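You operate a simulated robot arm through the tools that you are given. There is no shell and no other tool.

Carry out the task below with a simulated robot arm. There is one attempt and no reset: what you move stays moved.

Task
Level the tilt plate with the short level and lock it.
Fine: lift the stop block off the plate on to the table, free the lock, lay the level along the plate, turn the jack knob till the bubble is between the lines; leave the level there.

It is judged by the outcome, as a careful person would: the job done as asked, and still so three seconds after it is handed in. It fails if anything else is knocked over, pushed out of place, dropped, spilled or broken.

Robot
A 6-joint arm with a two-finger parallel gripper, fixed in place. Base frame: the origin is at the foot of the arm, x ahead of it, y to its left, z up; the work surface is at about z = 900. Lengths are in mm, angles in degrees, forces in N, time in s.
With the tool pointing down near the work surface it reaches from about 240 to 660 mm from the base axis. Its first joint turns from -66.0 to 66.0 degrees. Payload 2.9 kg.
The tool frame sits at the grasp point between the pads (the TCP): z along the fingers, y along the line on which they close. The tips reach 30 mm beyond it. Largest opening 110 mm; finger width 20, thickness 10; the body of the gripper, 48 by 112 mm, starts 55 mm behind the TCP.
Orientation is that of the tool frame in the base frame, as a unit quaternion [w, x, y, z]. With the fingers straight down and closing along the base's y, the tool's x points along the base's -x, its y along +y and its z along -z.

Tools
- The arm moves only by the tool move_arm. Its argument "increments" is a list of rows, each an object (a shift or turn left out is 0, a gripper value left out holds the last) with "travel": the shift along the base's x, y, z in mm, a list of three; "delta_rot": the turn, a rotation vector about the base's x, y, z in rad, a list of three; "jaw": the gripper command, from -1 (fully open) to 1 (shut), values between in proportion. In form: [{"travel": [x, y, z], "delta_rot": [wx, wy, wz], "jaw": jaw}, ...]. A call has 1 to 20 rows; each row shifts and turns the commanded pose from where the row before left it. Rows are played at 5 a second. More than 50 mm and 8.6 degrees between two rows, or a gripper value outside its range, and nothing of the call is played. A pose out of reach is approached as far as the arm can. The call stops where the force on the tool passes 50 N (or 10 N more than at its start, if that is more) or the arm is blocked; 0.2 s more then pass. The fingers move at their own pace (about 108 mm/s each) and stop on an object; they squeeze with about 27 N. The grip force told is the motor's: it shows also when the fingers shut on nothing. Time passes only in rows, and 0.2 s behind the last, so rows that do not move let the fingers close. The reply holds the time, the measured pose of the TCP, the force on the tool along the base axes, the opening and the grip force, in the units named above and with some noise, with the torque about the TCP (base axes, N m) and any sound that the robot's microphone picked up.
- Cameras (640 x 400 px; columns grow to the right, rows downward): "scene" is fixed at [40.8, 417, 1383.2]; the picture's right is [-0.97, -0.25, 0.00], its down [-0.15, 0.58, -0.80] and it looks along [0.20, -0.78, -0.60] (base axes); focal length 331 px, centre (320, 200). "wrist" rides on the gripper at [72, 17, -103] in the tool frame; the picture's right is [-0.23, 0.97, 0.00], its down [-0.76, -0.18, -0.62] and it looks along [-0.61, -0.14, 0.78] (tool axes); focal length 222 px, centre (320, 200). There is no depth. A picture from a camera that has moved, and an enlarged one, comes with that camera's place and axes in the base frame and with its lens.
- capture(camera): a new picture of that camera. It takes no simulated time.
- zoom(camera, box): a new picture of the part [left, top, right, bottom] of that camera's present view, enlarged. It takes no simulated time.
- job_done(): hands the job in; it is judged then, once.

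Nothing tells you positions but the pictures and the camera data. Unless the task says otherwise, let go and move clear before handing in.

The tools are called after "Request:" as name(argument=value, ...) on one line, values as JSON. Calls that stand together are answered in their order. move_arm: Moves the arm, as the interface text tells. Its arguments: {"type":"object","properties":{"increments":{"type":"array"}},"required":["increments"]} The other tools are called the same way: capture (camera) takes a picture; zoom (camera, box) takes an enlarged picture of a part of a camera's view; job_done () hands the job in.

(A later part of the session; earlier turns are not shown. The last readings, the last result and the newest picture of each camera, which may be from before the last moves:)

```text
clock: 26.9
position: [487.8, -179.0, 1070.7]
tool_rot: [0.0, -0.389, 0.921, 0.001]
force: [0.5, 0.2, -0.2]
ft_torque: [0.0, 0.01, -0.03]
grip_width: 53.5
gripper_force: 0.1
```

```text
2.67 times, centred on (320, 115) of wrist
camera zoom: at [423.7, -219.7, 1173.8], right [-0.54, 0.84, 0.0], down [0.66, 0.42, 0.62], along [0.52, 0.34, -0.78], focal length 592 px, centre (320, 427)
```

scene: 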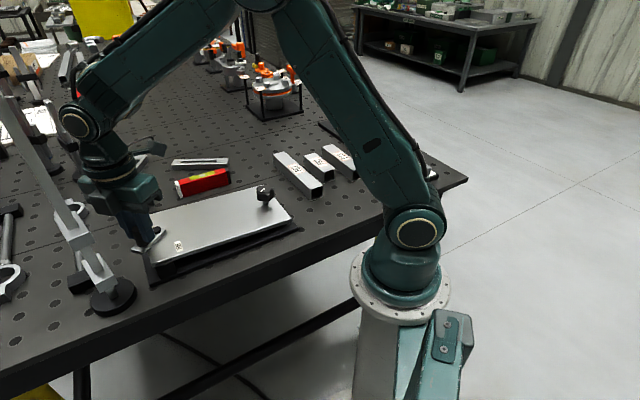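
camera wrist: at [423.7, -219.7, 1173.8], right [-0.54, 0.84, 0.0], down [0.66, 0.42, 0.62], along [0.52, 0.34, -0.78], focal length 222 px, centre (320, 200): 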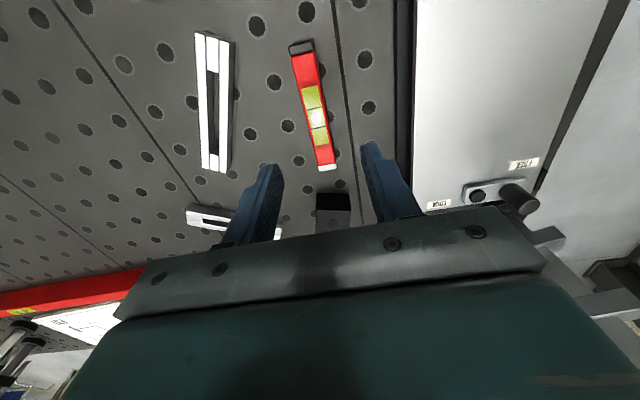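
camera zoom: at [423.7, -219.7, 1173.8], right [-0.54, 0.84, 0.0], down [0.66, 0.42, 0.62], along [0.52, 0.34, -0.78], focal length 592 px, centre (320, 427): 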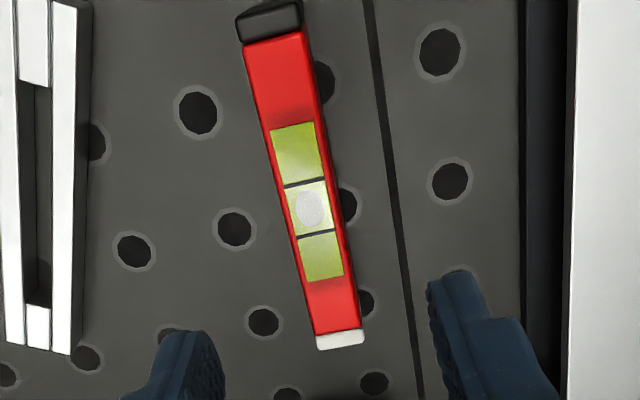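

The level's centre is at about (488,-181.6), axis at 45°, about 122 mm long and 20 mm wide, top at z≈948. I'll centre on it, descend and grip it.

Request:
move_arm(increments=[{"travel": [0.2, -2.3, -25], "delta_rot": [0, 0, -0.012]}, {"travel": [0, 0, -25]}, {"travel": [0, 0, -25]}, {"travel": [0, 0, -25]}, {"travel": [0, 0, -12]}, {"travel": [0, 0, -9]}, {"travel": [0, 0, 0]}])

Request:
capture(camera="wrist")

Request:
zoom(camera="scene", box=[140, 130, 280, 230])

```text
clock: 28.5
position: [488.2, -180.0, 948.8]
tool_rot: [0.0, -0.384, 0.923, 0.001]
force: [0.2, 0.5, -0.2]
ft_torque: [0.0, 0.03, -0.03]
grip_width: 53.8
gripper_force: 0.1
```

```text
taken
camera wrist: at [423.6, -220.5, 1052.2], right [-0.53, 0.85, 0.0], down [0.66, 0.41, 0.62], along [0.53, 0.33, -0.78], focal length 222 px, centre (320, 200)
```

wrist: 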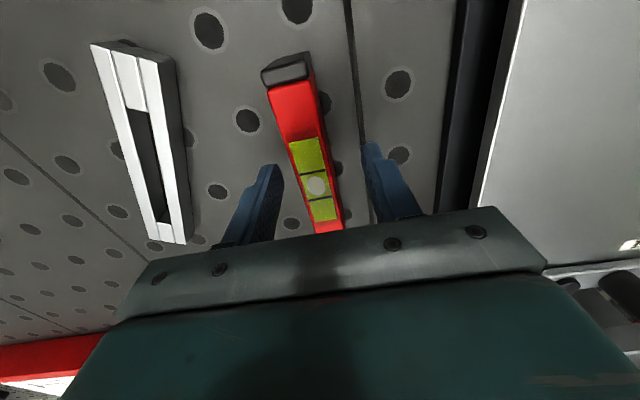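

```text
4.00 times, centred on (210, 180) of scene
camera zoom: at [40.8, 417.0, 1383.2], right [-0.97, -0.25, 0.0], down [-0.15, 0.58, -0.8], along [0.2, -0.78, -0.6], focal length 1323 px, centre (760, 280)
```

zoom: 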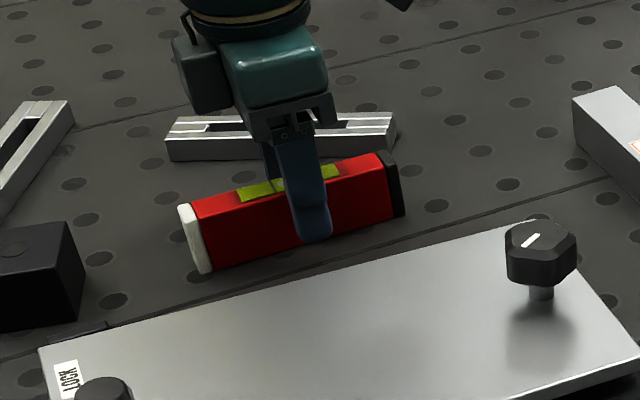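

Request:
move_arm(increments=[{"jaw": 0.35}, {"jaw": 0.5}, {"jaw": 1}, {"jaw": 1}, {"jaw": 1}])

Request:
capture(camera="wrist")

```text
clock: 29.7
position: [487.6, -181.0, 950.0]
tool_rot: [-0.001, -0.384, 0.923, 0.001]
force: [-0.6, 0.6, 0.3]
ft_torque: [0.04, -0.03, 0.02]
grip_width: 21.3
gripper_force: 27.0
```

```text
taken
camera wrist: at [423.7, -220.4, 1052.5], right [-0.53, 0.85, 0.0], down [0.66, 0.41, 0.62], along [0.53, 0.33, -0.78], focal length 222 px, centre (320, 200)
```

wrist: 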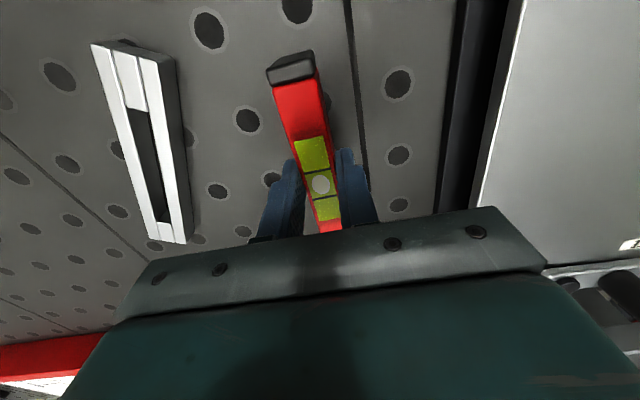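

The level is gripped at 21.3 mm. I'll lift it and carry it over the plate centre at about (381,-40.5).

Request:
move_arm(increments=[{"travel": [0, 0, 8]}, {"travel": [0, 0, 20]}, {"travel": [0, 0, 30]}, {"travel": [0, 0, 40]}, {"travel": [-21.4, 28.2, 7], "delta_rot": [0, 0, -0.004]}, {"travel": [-21.4, 28.2, 0], "delta_rot": [0, 0, -0.004]}, {"travel": [-21.4, 28.2, 0], "delta_rot": [0, 0, -0.004]}, {"travel": [-21.4, 28.2, 0], "delta_rot": [0, 0, -0.004]}, {"travel": [-21.4, 28.2, 0]}, {"travel": [0, 0, 0]}])

Request:
capture(camera="wrist")

Request:
zoom(camera="scene", box=[100, 120, 320, 290])

```text
clock: 31.9
position: [379.1, -38.2, 1053.9]
tool_rot: [-0.001, -0.376, 0.926, 0.001]
force: [0.6, 1.2, -1.7]
ft_torque: [0.0, 0.0, 0.02]
grip_width: 21.2
gripper_force: 27.0
```

```text
taken
camera wrist: at [314.5, -78.3, 1157.0], right [-0.52, 0.86, 0.0], down [0.67, 0.4, 0.62], along [0.53, 0.32, -0.78], focal length 222 px, centre (320, 200)
```

wrist: 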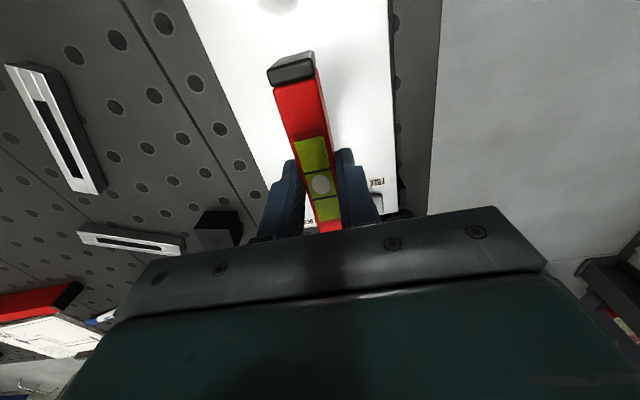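

```text
2.35 times, centred on (210, 205) of scene
camera zoom: at [40.8, 417.1, 1383.2], right [-0.97, -0.25, 0.0], down [-0.15, 0.58, -0.8], along [0.2, -0.78, -0.6], focal length 778 px, centre (579, 188)
```

zoom: 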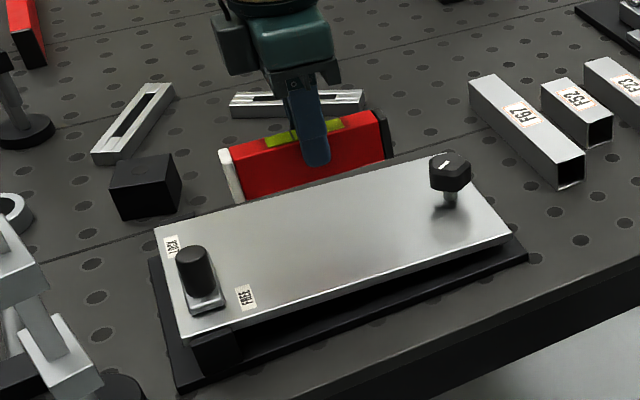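

The level is over the plate centre and lined up with the plate. I'm lowering it to just above the surface.

Request:
move_arm(increments=[{"travel": [0.8, -1, -20]}, {"travel": [0.8, -0.8, -18]}, {"travel": [0, 0, -12]}, {"travel": [0, 0, -4]}, {"travel": [0, 0, 0]}])

Request:
zoom(camera="scene", box=[120, 140, 310, 270])

```text
clock: 33.1
position: [382.5, -41.0, 999.4]
tool_rot: [-0.001, -0.378, 0.926, 0.002]
force: [-0.7, 0.3, -1.4]
ft_torque: [0.0, -0.04, -0.02]
grip_width: 21.3
gripper_force: 26.5
```

```text
3.08 times, centred on (215, 205) of scene
camera zoom: at [40.9, 417.0, 1383.2], right [-0.97, -0.25, 0.0], down [-0.15, 0.58, -0.8], along [0.2, -0.78, -0.6], focal length 1018 px, centre (643, 185)
```

zoom: 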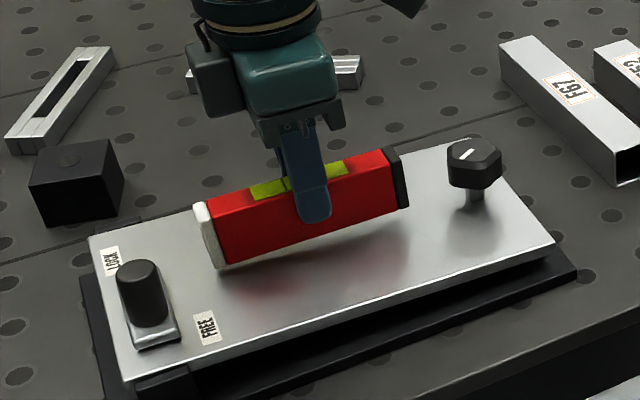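

Request:
move_arm(increments=[{"travel": [0, 0, -1.5]}, {"travel": [0, 0, -1.5]}, {"travel": [0, 0, -1]}, {"travel": [0, 0, 0]}])

Request:
zoom(camera="scene", box=[160, 160, 260, 235])

```text
clock: 34.1
position: [382.4, -41.7, 996.7]
tool_rot: [0.0, -0.377, 0.926, 0.001]
force: [-0.1, 1.0, -1.2]
ft_torque: [-0.01, 0.02, 0.0]
grip_width: 21.5
gripper_force: 27.4
```

```text
5.33 times, centred on (210, 198) of scene
camera zoom: at [40.9, 417.0, 1383.2], right [-0.97, -0.25, 0.0], down [-0.15, 0.58, -0.8], along [0.2, -0.78, -0.6], focal length 1764 px, centre (907, 213)
```

zoom: 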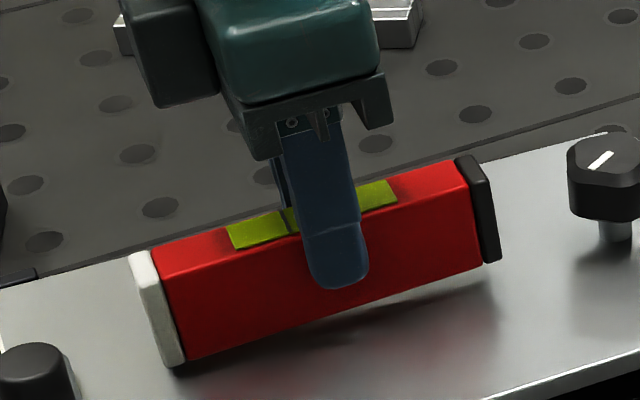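

Request:
move_arm(increments=[{"travel": [0, 0, -1]}, {"travel": [0, 0, -1]}, {"travel": [0, 0, 0]}])

Request:
zoom(camera="scene", box=[160, 160, 260, 235])

```text
clock: 34.9
position: [383.6, -40.9, 993.5]
tool_rot: [0.0, -0.377, 0.926, 0.001]
force: [0.1, 0.3, -0.6]
ft_torque: [0.02, -0.02, -0.01]
grip_width: 21.1
gripper_force: 26.9
```

```text
5.33 times, centred on (210, 198) of scene
camera zoom: at [40.9, 417.0, 1383.2], right [-0.97, -0.25, 0.0], down [-0.15, 0.58, -0.8], along [0.2, -0.78, -0.6], focal length 1764 px, centre (907, 213)
```

zoom: 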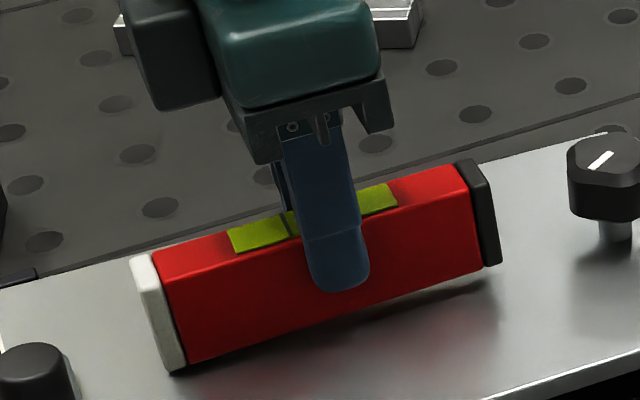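

The white end is nearly touching and the plate slopes down towards the knob. I'll tilt the level about 2° to follow the slope, then lower it to contact.

Request:
move_arm(increments=[{"delta_rot": [0.0122, -0.0125, 0]}, {"delta_rot": [0.0122, -0.0125, 0]}, {"travel": [0, 0, -0.7]}, {"travel": [0, 0, 0]}])

Request:
zoom(camera="scene", box=[160, 160, 260, 235])

```text
clock: 35.9
position: [383.2, -40.9, 993.0]
tool_rot: [0.016, -0.377, 0.926, 0.007]
force: [0.1, -0.2, -1.6]
ft_torque: [0.02, 0.03, -0.05]
grip_width: 21.4
gripper_force: 27.2
```

```text
5.33 times, centred on (210, 198) of scene
camera zoom: at [40.9, 417.0, 1383.2], right [-0.97, -0.25, 0.0], down [-0.15, 0.58, -0.8], along [0.2, -0.78, -0.6], focal length 1764 px, centre (907, 213)
```

zoom: 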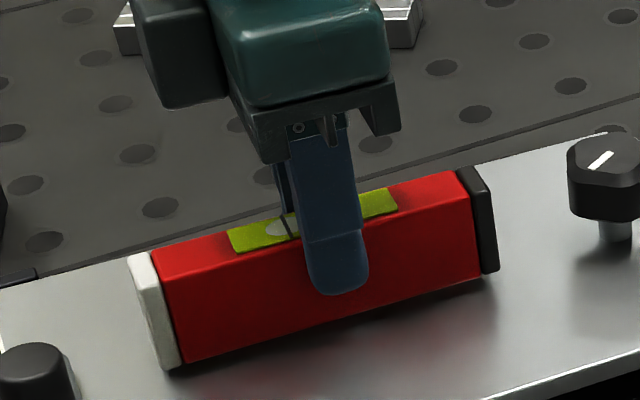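

Request:
move_arm(increments=[{"travel": [0, 0, -1]}, {"travel": [0, 0, -1]}, {"travel": [0, 0, 0]}])

Request:
zoom(camera="scene", box=[160, 160, 260, 235])

```text
clock: 36.7
position: [382.1, -41.0, 991.0]
tool_rot: [0.016, -0.376, 0.926, 0.007]
force: [-0.2, -0.1, -1.2]
ft_torque: [-0.05, 0.02, 0.02]
grip_width: 21.2
gripper_force: 26.9
```

```text
5.33 times, centred on (210, 198) of scene
camera zoom: at [40.9, 417.0, 1383.2], right [-0.97, -0.25, 0.0], down [-0.15, 0.58, -0.8], along [0.2, -0.78, -0.6], focal length 1764 px, centre (907, 213)
```

zoom: 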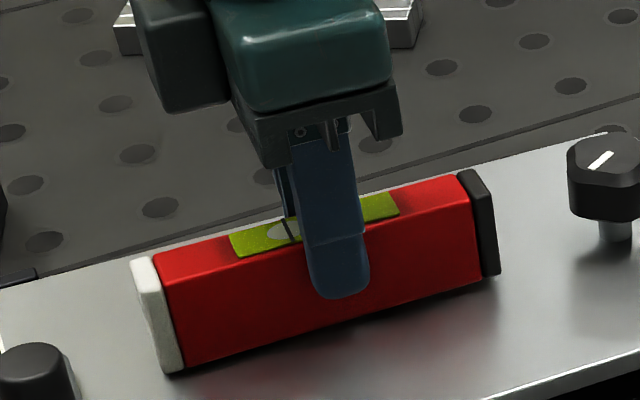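

Request:
move_arm(increments=[{"travel": [0, 0, -1]}, {"travel": [0, 0, -0.8]}, {"travel": [0, 0, 0]}])

Request:
zoom(camera="scene", box=[160, 160, 260, 235])

```text
clock: 37.5
position: [382.1, -40.8, 989.6]
tool_rot: [0.016, -0.378, 0.926, 0.007]
force: [-0.7, 0.1, 0.4]
ft_torque: [0.04, -0.04, -0.03]
grip_width: 21.1
gripper_force: 27.0
```

```text
5.33 times, centred on (210, 198) of scene
camera zoom: at [40.8, 417.0, 1383.2], right [-0.97, -0.25, 0.0], down [-0.15, 0.58, -0.8], along [0.2, -0.78, -0.6], focal length 1764 px, centre (907, 213)
```

zoom: 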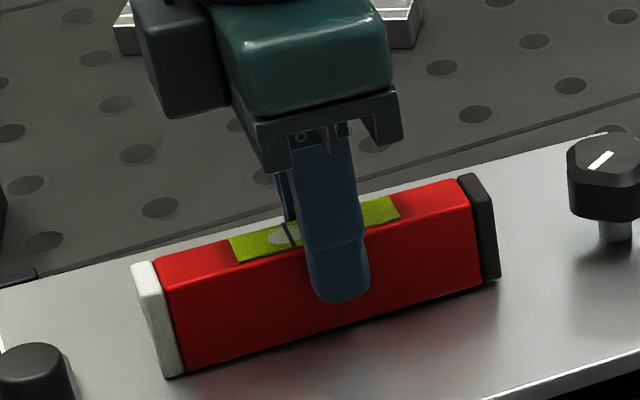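

Request:
move_arm(increments=[{"travel": [0, 0, -0.7]}, {"travel": [0, 0, -0.5]}, {"travel": [0, 0, 0]}])

Request:
zoom(camera="scene", box=[160, 160, 260, 235])

```text
clock: 38.3
position: [383.1, -41.4, 989.0]
tool_rot: [0.017, -0.377, 0.926, 0.008]
force: [-3.4, -2.5, 11.5]
ft_torque: [0.48, -0.46, 0.03]
grip_width: 21.5
gripper_force: 26.6
```

```text
5.33 times, centred on (210, 198) of scene
camera zoom: at [40.6, 417.0, 1383.2], right [-0.97, -0.25, 0.0], down [-0.15, 0.58, -0.8], along [0.2, -0.78, -0.6], focal length 1764 px, centre (907, 213)
```

zoom: 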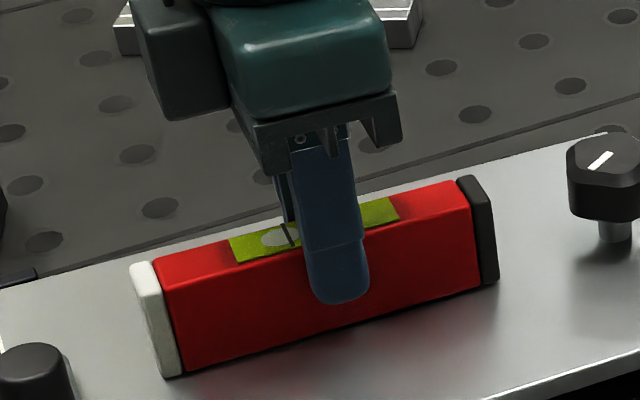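

The contact is at the white end, so the slope is a bit steeper than 2°. I'll tilt slightly more before releasing.

Request:
move_arm(increments=[{"delta_rot": [0.0084, -0.0086, 0]}, {"travel": [0, 0, -0.4]}, {"travel": [0, 0, 0]}])

Request:
zoom(camera="scene", box=[160, 160, 260, 235])

```text
clock: 39.1
position: [382.5, -41.0, 987.0]
tool_rot: [0.021, -0.377, 0.926, 0.01]
force: [-1.1, -2.4, 7.0]
ft_torque: [-0.11, -0.02, -0.02]
grip_width: 21.6
gripper_force: 27.2
```

```text
5.33 times, centred on (210, 198) of scene
camera zoom: at [40.8, 417.0, 1383.2], right [-0.97, -0.25, 0.0], down [-0.15, 0.58, -0.8], along [0.2, -0.78, -0.6], focal length 1764 px, centre (907, 213)
```

zoom: 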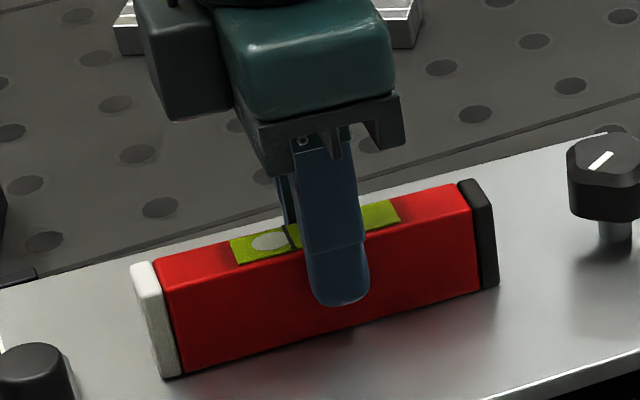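

The level is flush now, with 7 N of force and almost no torque. I'm releasing it and rising.

Request:
move_arm(increments=[{"travel": [0, 0, 0.3], "jaw": 0.55}, {"jaw": 0.4}, {"jaw": 0.2}, {"jaw": 0.05}, {"travel": [0, 0, 10]}, {"travel": [0, 0, 20]}, {"travel": [0, 0, 35], "delta_rot": [-0.0164, 0.0168, 0]}, {"travel": [0, 0, 35], "delta_rot": [-0.0164, 0.0168, 0]}, {"travel": [0, 0, 0]}])

Request:
zoom(camera="scene", box=[120, 140, 310, 270])

Request:
capture(camera="wrist")

```text
clock: 41.1
position: [382.9, -40.5, 1089.1]
tool_rot: [-0.001, -0.377, 0.926, 0.0]
force: [0.0, -0.1, 0.4]
ft_torque: [-0.01, 0.03, -0.01]
grip_width: 52.1
gripper_force: 0.0
```

```text
3.08 times, centred on (215, 205) of scene
camera zoom: at [40.8, 417.0, 1383.2], right [-0.97, -0.25, 0.0], down [-0.15, 0.58, -0.8], along [0.2, -0.78, -0.6], focal length 1018 px, centre (643, 185)
```

zoom: 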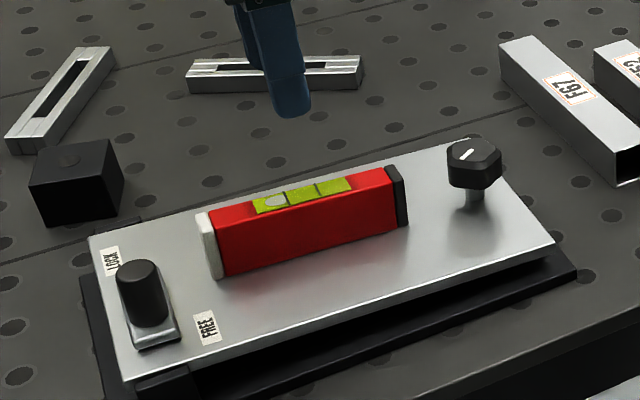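

```text
taken
camera wrist: at [318.1, -80.3, 1191.8], right [-0.52, 0.86, 0.0], down [0.67, 0.4, 0.62], along [0.53, 0.32, -0.78], focal length 222 px, centre (320, 200)
```

wrist: 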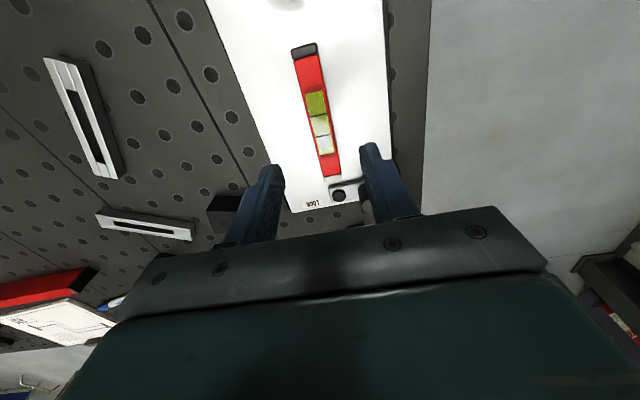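

The level sits flush with its bubble off towards the lock end, so the knob end is low. The knob is near (301,-120), top at z≈975. I'll go above it to see its shape.

Request:
move_arm(increments=[{"travel": [-27, -26, 0]}, {"travel": [-27, -27, 0]}, {"travel": [-28, -26.5, -10]}, {"travel": [0, 0, 0]}])

Request:
capture(camera="wrist")

Request:
zoom(camera="wrist", box=[240, 60, 400, 180])

Request:
zoom(camera="scene", box=[180, 150, 300, 240])

```text
clock: 42.1
position: [301.1, -121.7, 1077.6]
tool_rot: [0.0, -0.377, 0.926, 0.001]
force: [0.0, -1.2, 0.0]
ft_torque: [0.02, -0.03, -0.01]
grip_width: 52.3
gripper_force: 0.0
```

```text
taken
camera wrist: at [235.6, -160.2, 1181.0], right [-0.52, 0.86, 0.0], down [0.67, 0.4, 0.62], along [0.53, 0.32, -0.78], focal length 222 px, centre (320, 200)
```

wrist: 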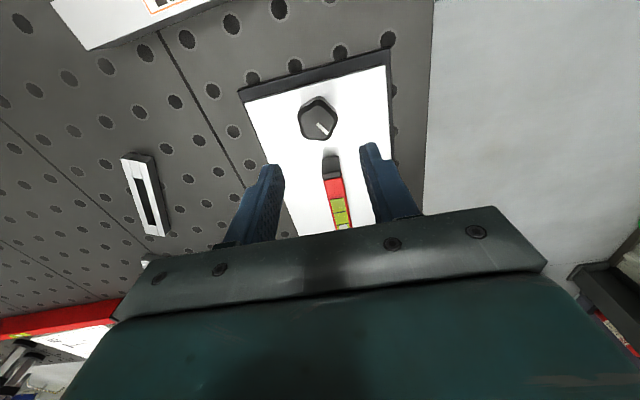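

```text
3.33 times, centred on (320, 120) of wrist
camera zoom: at [235.6, -160.2, 1181.0], right [-0.52, 0.86, 0.0], down [0.67, 0.4, 0.62], along [0.53, 0.32, -0.78], focal length 740 px, centre (320, 467)
```

zoom: 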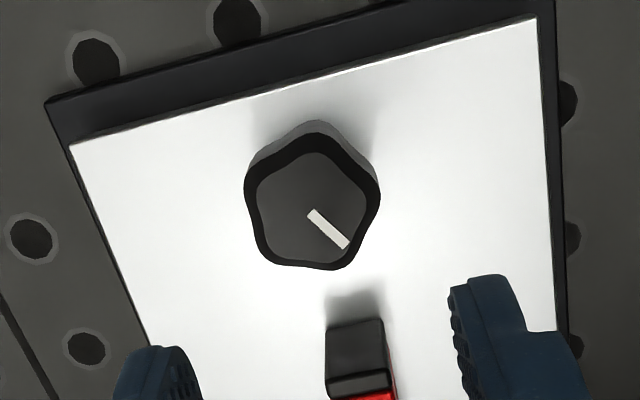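

```text
4.44 times, centred on (240, 195) of scene
camera zoom: at [40.8, 417.0, 1383.2], right [-0.97, -0.25, 0.0], down [-0.15, 0.58, -0.8], along [0.2, -0.78, -0.6], focal length 1470 px, centre (676, 222)
```

zoom: 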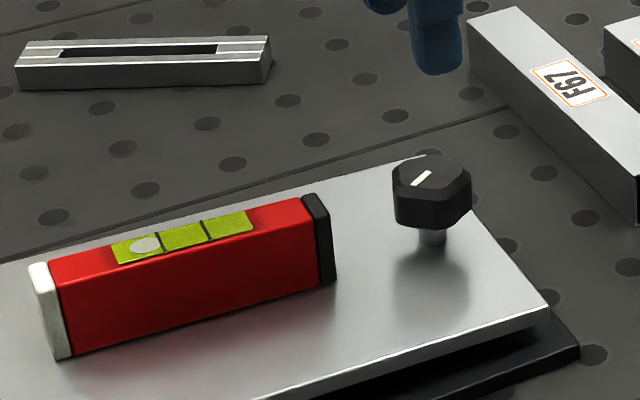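

The knob is a five-lobed grip about 38 mm across, near (300,-122). I'll descend around it, keep the tips above the plate, and close.

Request:
move_arm(increments=[{"travel": [-1, -0.8, -25]}, {"travel": [0, 0, -25]}, {"travel": [0, 0, -25]}, {"travel": [0, 0, -15]}, {"travel": [0, 0, -8]}, {"travel": [0, 0, 0]}])

Request:
capture(camera="wrist")

Request:
zoom(camera="scene", box=[180, 130, 320, 240])

```text
clock: 43.5
position: [300.1, -121.8, 979.3]
tool_rot: [0.0, -0.378, 0.926, 0.001]
force: [-0.4, 0.6, -0.4]
ft_torque: [0.01, -0.03, -0.01]
grip_width: 52.5
gripper_force: 0.1
```

```text
taken
camera wrist: at [235.1, -160.6, 1082.9], right [-0.52, 0.86, 0.0], down [0.67, 0.4, 0.62], along [0.53, 0.32, -0.78], focal length 222 px, centre (320, 200)
```

wrist: 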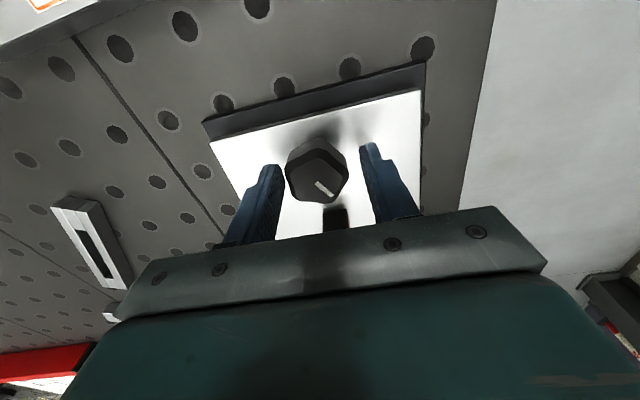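

```text
3.64 times, centred on (250, 185) of scene
camera zoom: at [40.9, 417.0, 1383.2], right [-0.97, -0.25, 0.0], down [-0.15, 0.58, -0.8], along [0.2, -0.78, -0.6], focal length 1202 px, centre (574, 254)
```

zoom: 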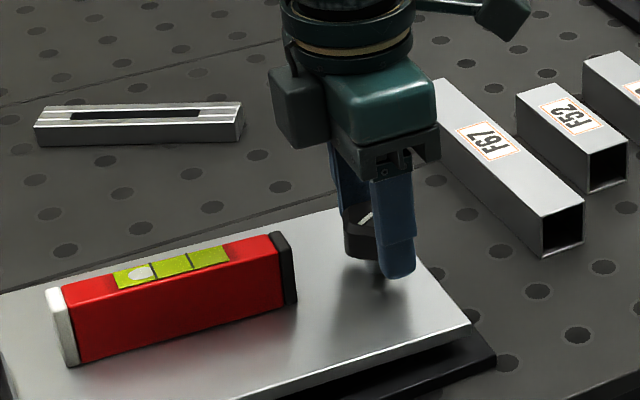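

Request:
move_arm(increments=[{"jaw": 0.2}, {"jaw": 0.3}, {"jaw": 1}, {"jaw": 1}, {"jaw": 1}])

Request:
capture(camera="wrist")

Request:
zoom(camera="scene", box=[180, 130, 320, 240])

```text
clock: 44.7
position: [301.8, -121.7, 981.0]
tool_rot: [0.002, -0.376, 0.927, -0.002]
force: [17.3, -16.5, -5.3]
ft_torque: [-0.17, 0.38, 0.0]
grip_width: 35.9
gripper_force: 44.9
```

```text
taken
camera wrist: at [236.3, -161.7, 1083.3], right [-0.52, 0.86, 0.0], down [0.67, 0.4, 0.62], along [0.54, 0.32, -0.78], focal length 222 px, centre (320, 200)
```

wrist: 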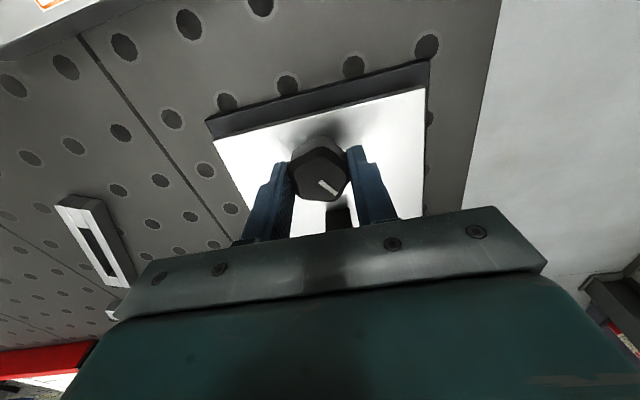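

```text
3.64 times, centred on (250, 185) of scene
camera zoom: at [41.4, 416.5, 1383.3], right [-0.97, -0.25, 0.0], down [-0.15, 0.58, -0.8], along [0.2, -0.78, -0.6], focal length 1202 px, centre (574, 254)
```

zoom: 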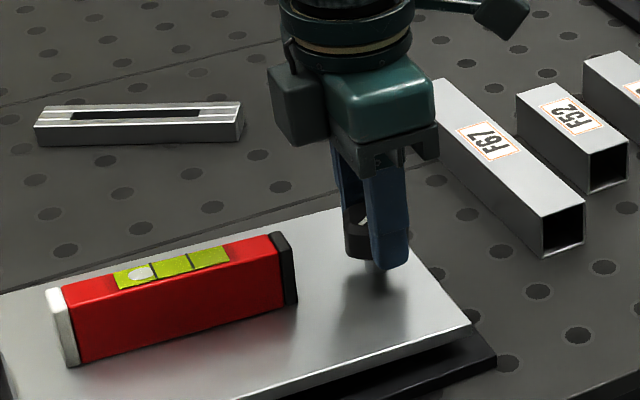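

The grip is off centre by 1–2 mm and pulling sideways. I'll shift to relieve that before turning.

Request:
move_arm(increments=[{"travel": [0.7, -0.7, 0]}, {"travel": [0.5, -0.5, 0]}, {"travel": [0, 0, 0]}])

```text
clock: 45.5
position: [300.3, -122.6, 979.5]
tool_rot: [0.0, -0.377, 0.926, 0.0]
force: [8.1, -12.3, 7.4]
ft_torque: [-0.21, -0.67, 0.03]
grip_width: 35.9
gripper_force: 44.7
```

Request:
move_arm(increments=[{"travel": [0.5, -0.7, 0]}, {"travel": [0, 0, 0], "delta_rot": [0, 0, -0.06]}, {"delta_rot": [0, 0, -0.1]}, {"delta_rot": [0, 0, -0.1]}, {"delta_rot": [0, 0, -0.1]}, {"travel": [0, 0, 0]}])

Request:
capture(camera="wrist")

Request:
zoom(camera="scene", box=[180, 130, 320, 240])

```text
clock: 46.9
position: [301.4, -122.6, 980.4]
tool_rot: [0.0, -0.206, 0.979, 0.001]
force: [1.2, 3.8, 41.1]
ft_torque: [1.13, 0.4, 0.25]
grip_width: 36.3
gripper_force: 45.1
```

```text
taken
camera wrist: at [227.3, -137.3, 1084.1], right [-0.18, 0.98, 0.0], down [0.77, 0.14, 0.62], along [0.61, 0.12, -0.78], focal length 222 px, centre (320, 200)
```

wrist: 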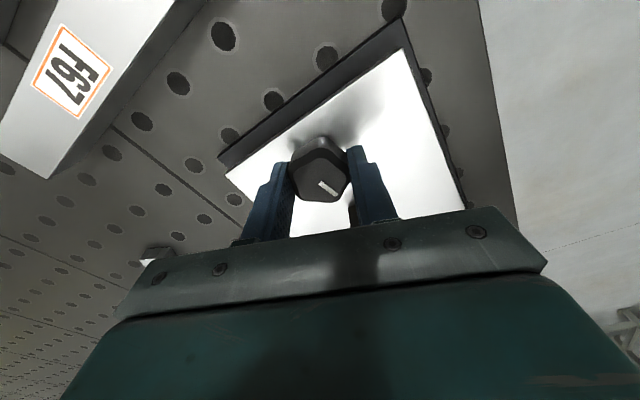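

```text
3.64 times, centred on (250, 185) of scene
camera zoom: at [40.5, 417.3, 1383.1], right [-0.97, -0.25, 0.0], down [-0.15, 0.58, -0.8], along [0.2, -0.78, -0.6], focal length 1202 px, centre (574, 254)
```

zoom: 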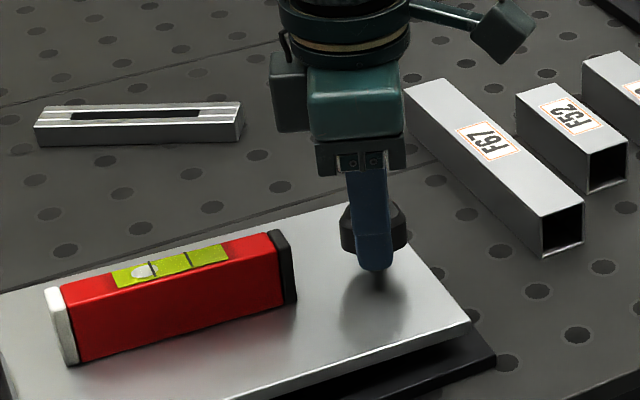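

Clockwise raises the knob end. The knob itself rises with the plate and is pushing up on the gripper, so I'll follow it upwards.

Request:
move_arm(increments=[{"travel": [0, 0, 1]}, {"travel": [0, 0, 1]}, {"travel": [0, 0, 0]}])

Request:
zoom(camera="scene", box=[170, 160, 270, 235])

```text
clock: 47.7
position: [302.0, -121.8, 980.0]
tool_rot: [-0.001, -0.206, 0.978, 0.001]
force: [16.1, 5.0, -8.2]
ft_torque: [1.21, -0.8, -0.04]
grip_width: 36.0
gripper_force: 45.6
```

```text
5.33 times, centred on (220, 198) of scene
camera zoom: at [41.3, 417.1, 1383.1], right [-0.97, -0.25, 0.0], down [-0.15, 0.58, -0.8], along [0.2, -0.78, -0.6], focal length 1764 px, centre (853, 213)
```

zoom: 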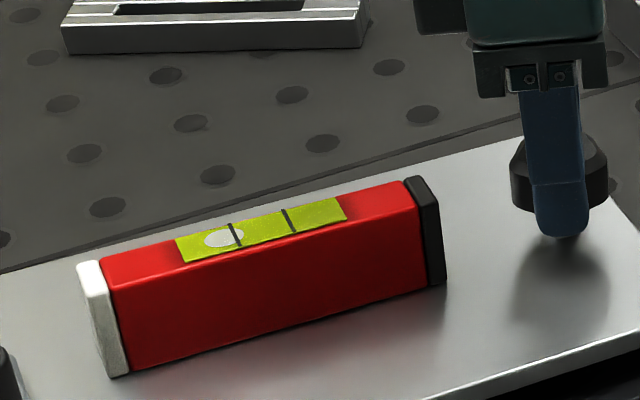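

Request:
move_arm(increments=[{"travel": [0.6, 0.2, 0.2], "delta_rot": [0, 0, -0.12]}, {"travel": [0, 0, 0.4], "delta_rot": [0, 0, -0.12]}, {"travel": [0, 0, 0.4], "delta_rot": [0, 0, -0.12]}, {"travel": [0, 0, 0.4], "delta_rot": [0, 0, -0.12]}, {"travel": [0, 0, 0.4], "delta_rot": [0, 0, -0.12]}, {"travel": [0, 0, 0]}])

Request:
zoom(camera="scene", box=[170, 160, 270, 235])

Request:
capture(camera="wrist")

```text
clock: 49.1
position: [300.5, -123.1, 983.8]
tool_rot: [0.0, 0.094, 0.996, 0.002]
force: [2.7, 9.6, 14.8]
ft_torque: [1.43, 0.78, 0.13]
grip_width: 36.1
gripper_force: 44.8
```

```text
5.33 times, centred on (220, 198) of scene
camera zoom: at [40.8, 417.3, 1383.1], right [-0.97, -0.25, 0.0], down [-0.15, 0.58, -0.8], along [0.2, -0.78, -0.6], focal length 1764 px, centre (853, 213)
```

zoom: 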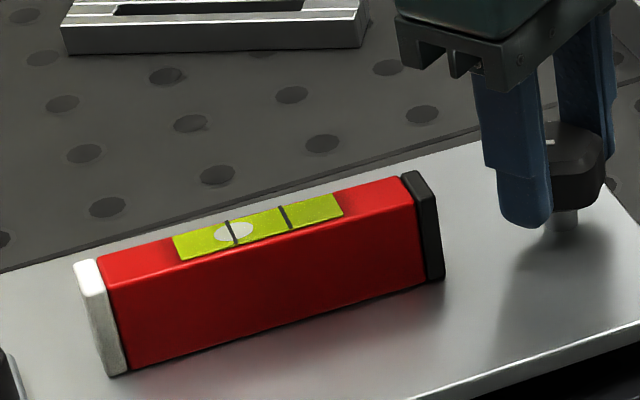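

```text
taken
camera wrist: at [232.5, -93.2, 1087.7], right [0.41, 0.91, 0.0], down [0.72, -0.32, 0.62], along [0.57, -0.25, -0.78], focal length 222 px, centre (320, 200)
```

wrist: 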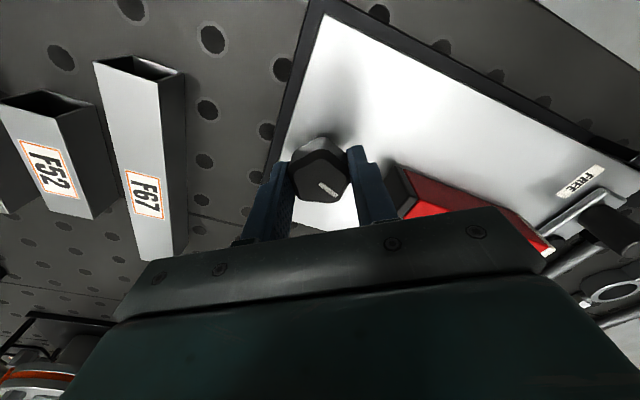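

The bubble is now on the left line, so this is the right way. I'll keep turning clockwise.

Request:
move_arm(increments=[{"travel": [0, 0.4, 0.6], "delta_rot": [0, 0, -0.12]}, {"travel": [0, 0, 0.45], "delta_rot": [0, 0, -0.12]}, {"travel": [0, 0, 0.45], "delta_rot": [0, 0, -0.12]}, {"travel": [0, 0, 0.45], "delta_rot": [0, 0, -0.12]}, {"travel": [0, 0, 0.45], "delta_rot": [0, 0, -0.12]}, {"travel": [0, 0, 0]}])

Request:
zoom(camera="scene", box=[170, 160, 270, 235])

Request:
capture(camera="wrist")

```text
clock: 50.5
position: [301.9, -121.3, 987.5]
tool_rot: [0.002, 0.384, 0.923, 0.003]
force: [-3.8, 15.1, 29.2]
ft_torque: [1.25, -0.48, 0.18]
grip_width: 35.9
gripper_force: 44.9
```

```text
5.33 times, centred on (220, 198) of scene
camera zoom: at [40.5, 417.5, 1383.0], right [-0.97, -0.25, 0.0], down [-0.15, 0.58, -0.8], along [0.2, -0.78, -0.6], focal length 1764 px, centre (853, 213)
```

zoom: 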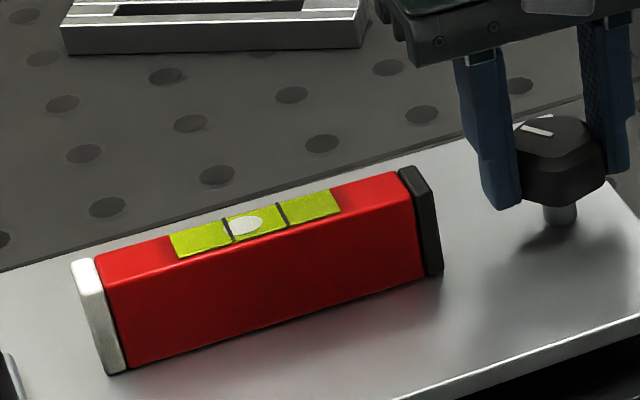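

```text
taken
camera wrist: at [261.3, -59.4, 1090.4], right [0.85, 0.53, 0.0], down [0.41, -0.67, 0.62], along [0.33, -0.53, -0.78], focal length 222 px, centre (320, 200)
```

wrist: 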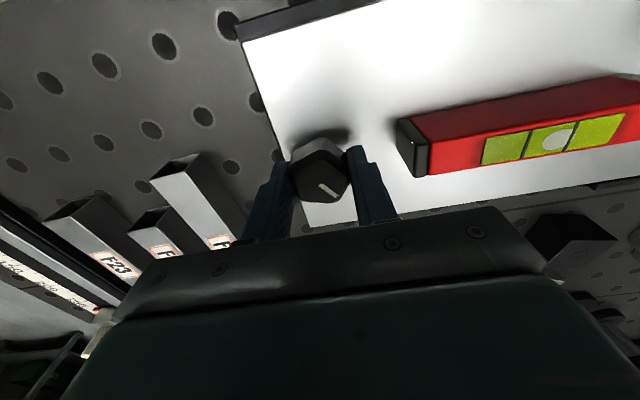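

The bubble is now inside the lines but left of centre. About 27° more should centre it.

Request:
move_arm(increments=[{"travel": [0, 0.5, 0.9], "delta_rot": [0, 0, -0.11]}, {"travel": [0, 0, 0.5], "delta_rot": [0, 0, -0.11]}, {"travel": [0, 0, 0.5], "delta_rot": [0, 0, -0.11]}, {"travel": [0, 0, 0.5], "delta_rot": [0, 0, -0.11]}, {"travel": [0, 0, 0]}])

Request:
zoom(camera="scene", box=[170, 160, 270, 235])

Request:
capture(camera="wrist")

```text
clock: 51.7
position: [301.9, -121.0, 989.1]
tool_rot: [0.002, 0.575, 0.818, 0.002]
force: [4.3, 16.6, 19.9]
ft_torque: [-0.64, -0.42, 0.14]
grip_width: 35.9
gripper_force: 45.1
```

```text
5.33 times, centred on (220, 198) of scene
camera zoom: at [40.8, 417.6, 1383.0], right [-0.97, -0.25, 0.0], down [-0.15, 0.58, -0.8], along [0.2, -0.78, -0.6], focal length 1764 px, centre (853, 213)
```

zoom: 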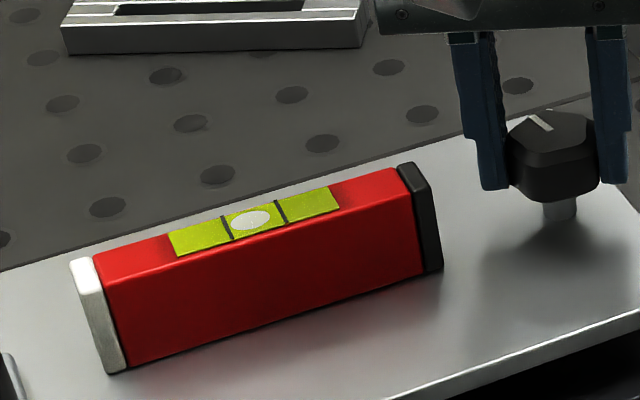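

```text
taken
camera wrist: at [292.3, -48.2, 1092.7], right [0.99, 0.11, 0.0], down [0.09, -0.78, 0.62], along [0.07, -0.62, -0.78], focal length 222 px, centre (320, 200)
```

wrist: 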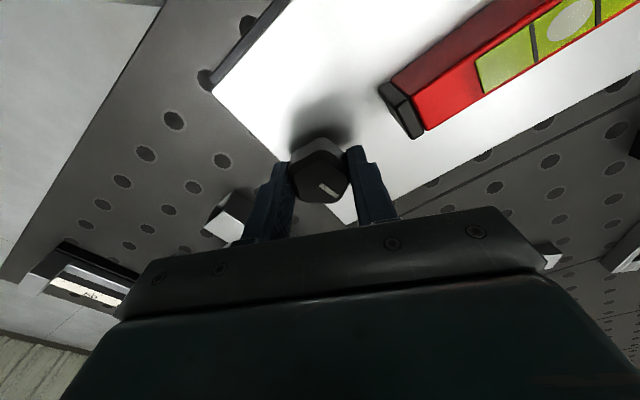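

Request:
move_arm(increments=[{"travel": [0, 0.4, 0.7], "delta_rot": [0, 0, -0.07]}, {"travel": [0, 0, 0.3], "delta_rot": [0, 0, -0.06]}, {"travel": [0, 0, 0]}])

Request:
zoom(camera="scene", box=[190, 170, 230, 210])

Request:
zoom(camera="wrist", box=[440, 0, 640, 120])

```text
clock: 52.5
position: [302.1, -121.0, 990.1]
tool_rot: [0.002, 0.628, 0.778, 0.0]
force: [14.2, 12.9, 4.9]
ft_torque: [-0.88, -0.21, 0.05]
grip_width: 35.9
gripper_force: 45.2
```

```text
10.00 times, centred on (210, 190) of scene
camera zoom: at [41.2, 417.4, 1383.0], right [-0.97, -0.25, 0.0], down [-0.15, 0.58, -0.8], along [0.2, -0.78, -0.6], focal length 3307 px, centre (1420, 300)
```

zoom: 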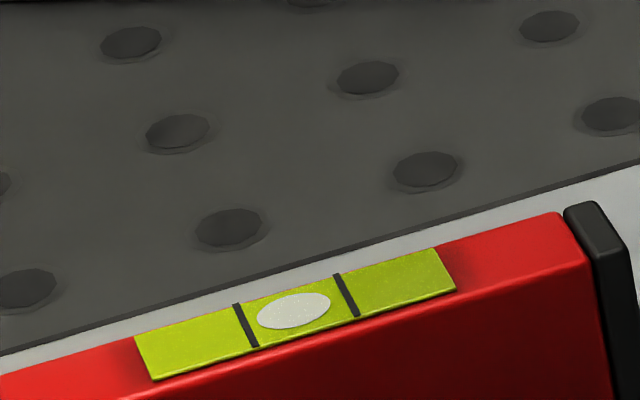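

```text
3.20 times, centred on (540, 60) of wrist
camera zoom: at [302.2, -47.6, 1093.4], right [1.0, -0.02, 0.0], down [-0.02, -0.78, 0.62], along [-0.01, -0.62, -0.78], focal length 711 px, centre (-384, 648)
```

zoom: 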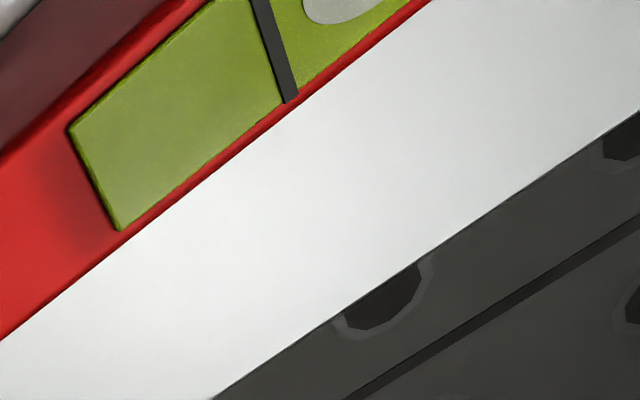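

The bubble is centred between the lines. I'll let go of the knob, rise, and check that it stays there.

Request:
move_arm(increments=[{"jaw": 0.3}, {"jaw": 0.1}, {"jaw": 0.02}, {"travel": [0, 0, 15]}, {"travel": [0, 0, 30]}, {"travel": [0, 0, 40]}, {"travel": [0, 0, 0]}])

Request:
zoom(camera="scene", box=[190, 170, 230, 210])

Request:
capture(camera="wrist")

Request:
capture(camera="scene")

```text
clock: 54.1
position: [301.9, -121.6, 1075.1]
tool_rot: [0.0, 0.628, 0.778, 0.0]
force: [-0.3, 0.5, -0.6]
ft_torque: [-0.02, 0.02, 0.02]
grip_width: 53.7
gripper_force: 0.0
```

```text
10.00 times, centred on (210, 190) of scene
camera zoom: at [40.8, 417.0, 1383.2], right [-0.97, -0.25, 0.0], down [-0.15, 0.58, -0.8], along [0.2, -0.78, -0.6], focal length 3307 px, centre (1420, 300)
```

zoom: 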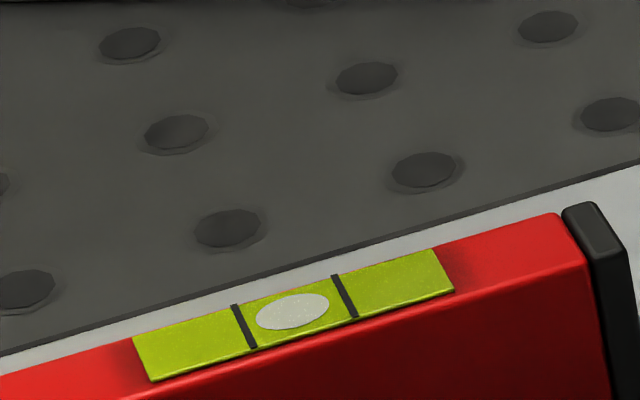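

```text
taken
camera wrist: at [301.4, -47.7, 1178.5], right [1.0, -0.02, 0.0], down [-0.01, -0.78, 0.62], along [-0.01, -0.62, -0.78], focal length 222 px, centre (320, 200)
```

wrist: 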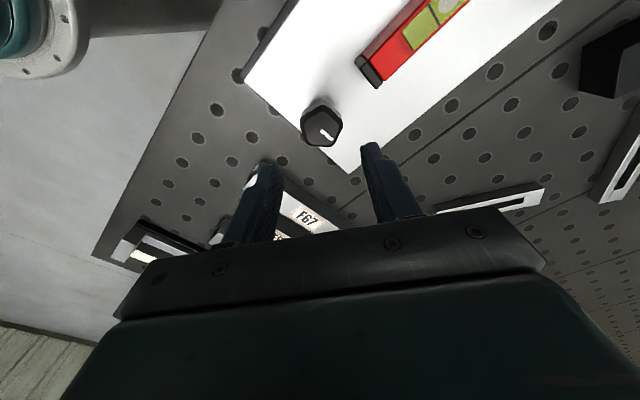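

```text
taken
```

scene: 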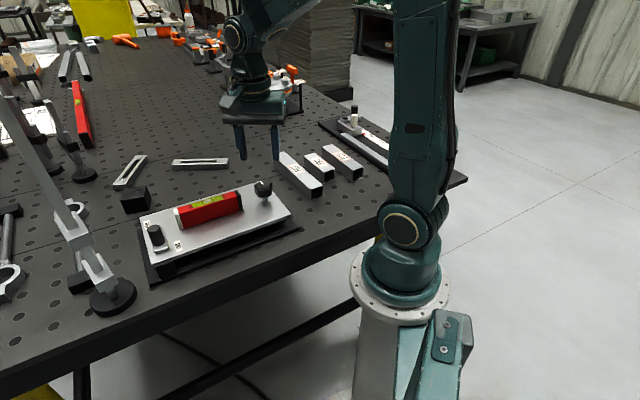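

The bubble stays centred after release. To lock it I'll go back to the lever handle, turning the gripper to the same safe orientation (closing along x, camera on the −y side).

Request:
move_arm(increments=[{"travel": [0, 0, 10], "delta_rot": [0, 0, 0.14]}, {"travel": [0, 0, 10], "delta_rot": [0, 0, 0.14]}, {"travel": [7, 9.6, 0], "delta_rot": [0, 0, 0.148]}, {"travel": [7, 9.6, 0], "delta_rot": [0, 0, 0.148]}, {"travel": [7, 9.6, 0], "delta_rot": [0, 0, 0.148]}, {"travel": [7, 9.6, 0], "delta_rot": [0, 0, 0.148]}, {"travel": [7, 9.6, 0], "delta_rot": [0, 0, 0.148]}, {"travel": [7, 9.6, 0], "delta_rot": [0, 0, 0.148]}, {"travel": [7, 9.6, 0], "delta_rot": [0, 0, 0.148]}, {"travel": [7, 9.6, 0], "delta_rot": [0, 0, 0.148]}, {"travel": [7, 9.6, 0], "delta_rot": [0, 0, 0.148]}, {"travel": [7, 9.6, 0], "delta_rot": [0, 0, 0.148]}, {"travel": [7, 9.6, 0], "delta_rot": [0, 0, 0.148]}, {"travel": [7, 9.6, 0], "delta_rot": [0, 0, 0.148]}, {"travel": [7, 9.6, 0], "delta_rot": [0, 0, 0.148]}, {"travel": [7, 9.6, 0], "delta_rot": [0, 0, 0.148]}, {"travel": [7, 9.6, 0], "delta_rot": [0, 0, 0.148]}, {"travel": [7, 9.6, 0], "delta_rot": [0, 0, 0.148]}, {"travel": [7, 9.6, 0], "delta_rot": [0, 0, 0.148]}, {"travel": [0, 0, 0], "delta_rot": [0, 0, 0.137]}])

Request:
capture(camera="wrist")

Request:
capture(camera="scene")

```text
clock: 58.3
position: [420.9, 42.3, 1095.3]
tool_rot: [0.0, 0.71, -0.704, 0.0]
force: [0.0, -0.1, 0.5]
ft_torque: [-0.02, 0.01, -0.01]
grip_width: 53.7
gripper_force: 0.1
```

```text
taken
camera wrist: at [403.5, -31.5, 1198.2], right [-0.98, 0.22, 0.0], down [0.17, 0.76, 0.62], along [0.14, 0.61, -0.78], focal length 222 px, centre (320, 200)
```

wrist: 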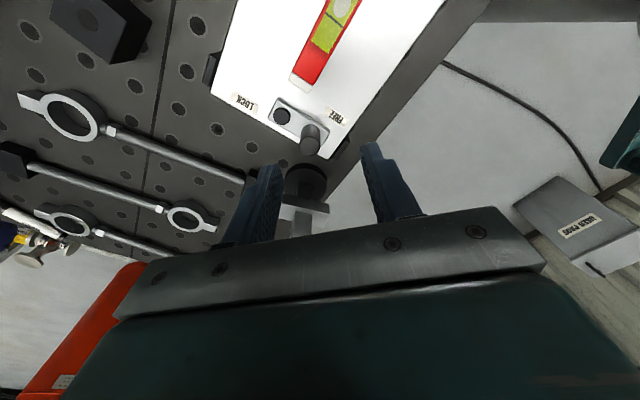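

```text
taken
```

scene: 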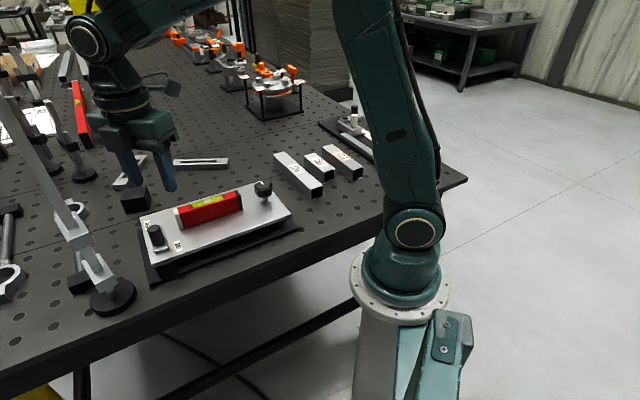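

Request:
zoom(camera="wrist", box=[230, 60, 390, 180])

Request:
zoom(camera="scene", box=[120, 190, 250, 280])

```text
3.33 times, centred on (310, 120) of wrist
camera zoom: at [403.5, -31.5, 1198.2], right [-0.98, 0.22, 0.0], down [0.17, 0.76, 0.62], along [0.14, 0.61, -0.78], focal length 740 px, centre (353, 467)
```

zoom: 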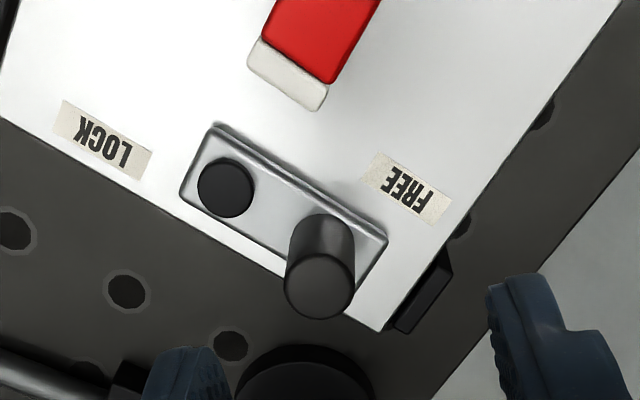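

```text
4.44 times, centred on (185, 235) of scene
camera zoom: at [40.8, 417.0, 1383.2], right [-0.97, -0.25, 0.0], down [-0.15, 0.58, -0.8], along [0.2, -0.78, -0.6], focal length 1470 px, centre (920, 44)
```

zoom: 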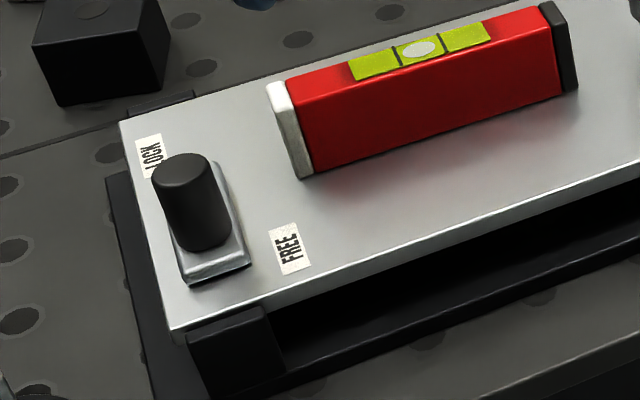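

The handle top is at about (433.5,59.7) and the pivot near (459,35). I'll descend on the handle and grip it.

Request:
move_arm(increments=[{"travel": [6.4, 8.7, 0]}, {"travel": [6.3, 8.7, -20]}, {"travel": [0, 0, -25]}, {"travel": [0, 0, -25]}, {"travel": [0, 0, -18]}, {"travel": [0, 0, -10]}, {"travel": [0, 0, 0]}])

Request:
capture(camera="wrist")

```text
clock: 59.9
position: [432.4, 60.4, 996.8]
tool_rot: [0.002, 0.709, -0.706, -0.002]
force: [0.3, -0.6, -0.2]
ft_torque: [-0.02, 0.01, 0.01]
grip_width: 53.9
gripper_force: 0.2
```

```text
taken
camera wrist: at [416.0, -14.1, 1100.2], right [-0.97, 0.22, 0.0], down [0.18, 0.76, 0.62], along [0.14, 0.61, -0.78], focal length 222 px, centre (320, 200)
```

wrist: 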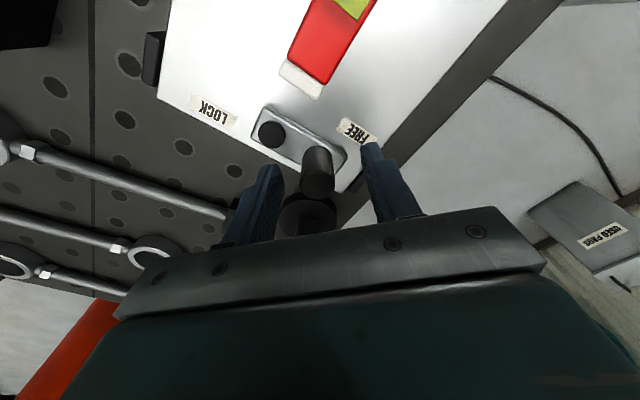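

Request:
move_arm(increments=[{"jaw": 0.4}, {"jaw": 0.7}, {"jaw": 0.7}, {"jaw": 0.7}])

Request:
zoom(camera="scene", box=[120, 160, 250, 280])

```text
clock: 60.9
position: [436.6, 58.0, 998.1]
tool_rot: [-0.001, 0.709, -0.705, 0.001]
force: [23.3, -0.3, -7.4]
ft_torque: [0.06, -0.17, 0.0]
grip_width: 21.6
gripper_force: 45.9
```

```text
3.33 times, centred on (185, 220) of scene
camera zoom: at [41.6, 417.0, 1383.1], right [-0.97, -0.25, 0.0], down [-0.15, 0.58, -0.8], along [0.2, -0.78, -0.6], focal length 1102 px, centre (770, 133)
```

zoom: 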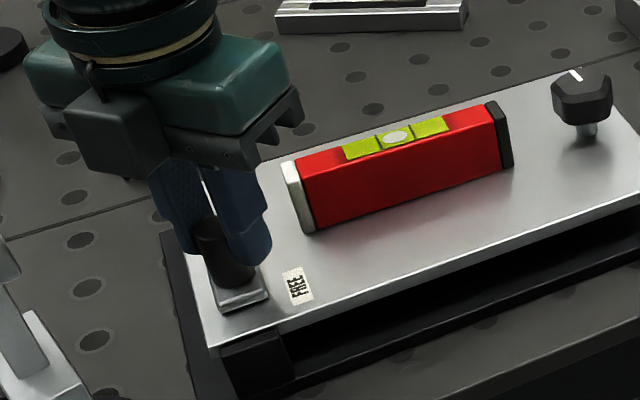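

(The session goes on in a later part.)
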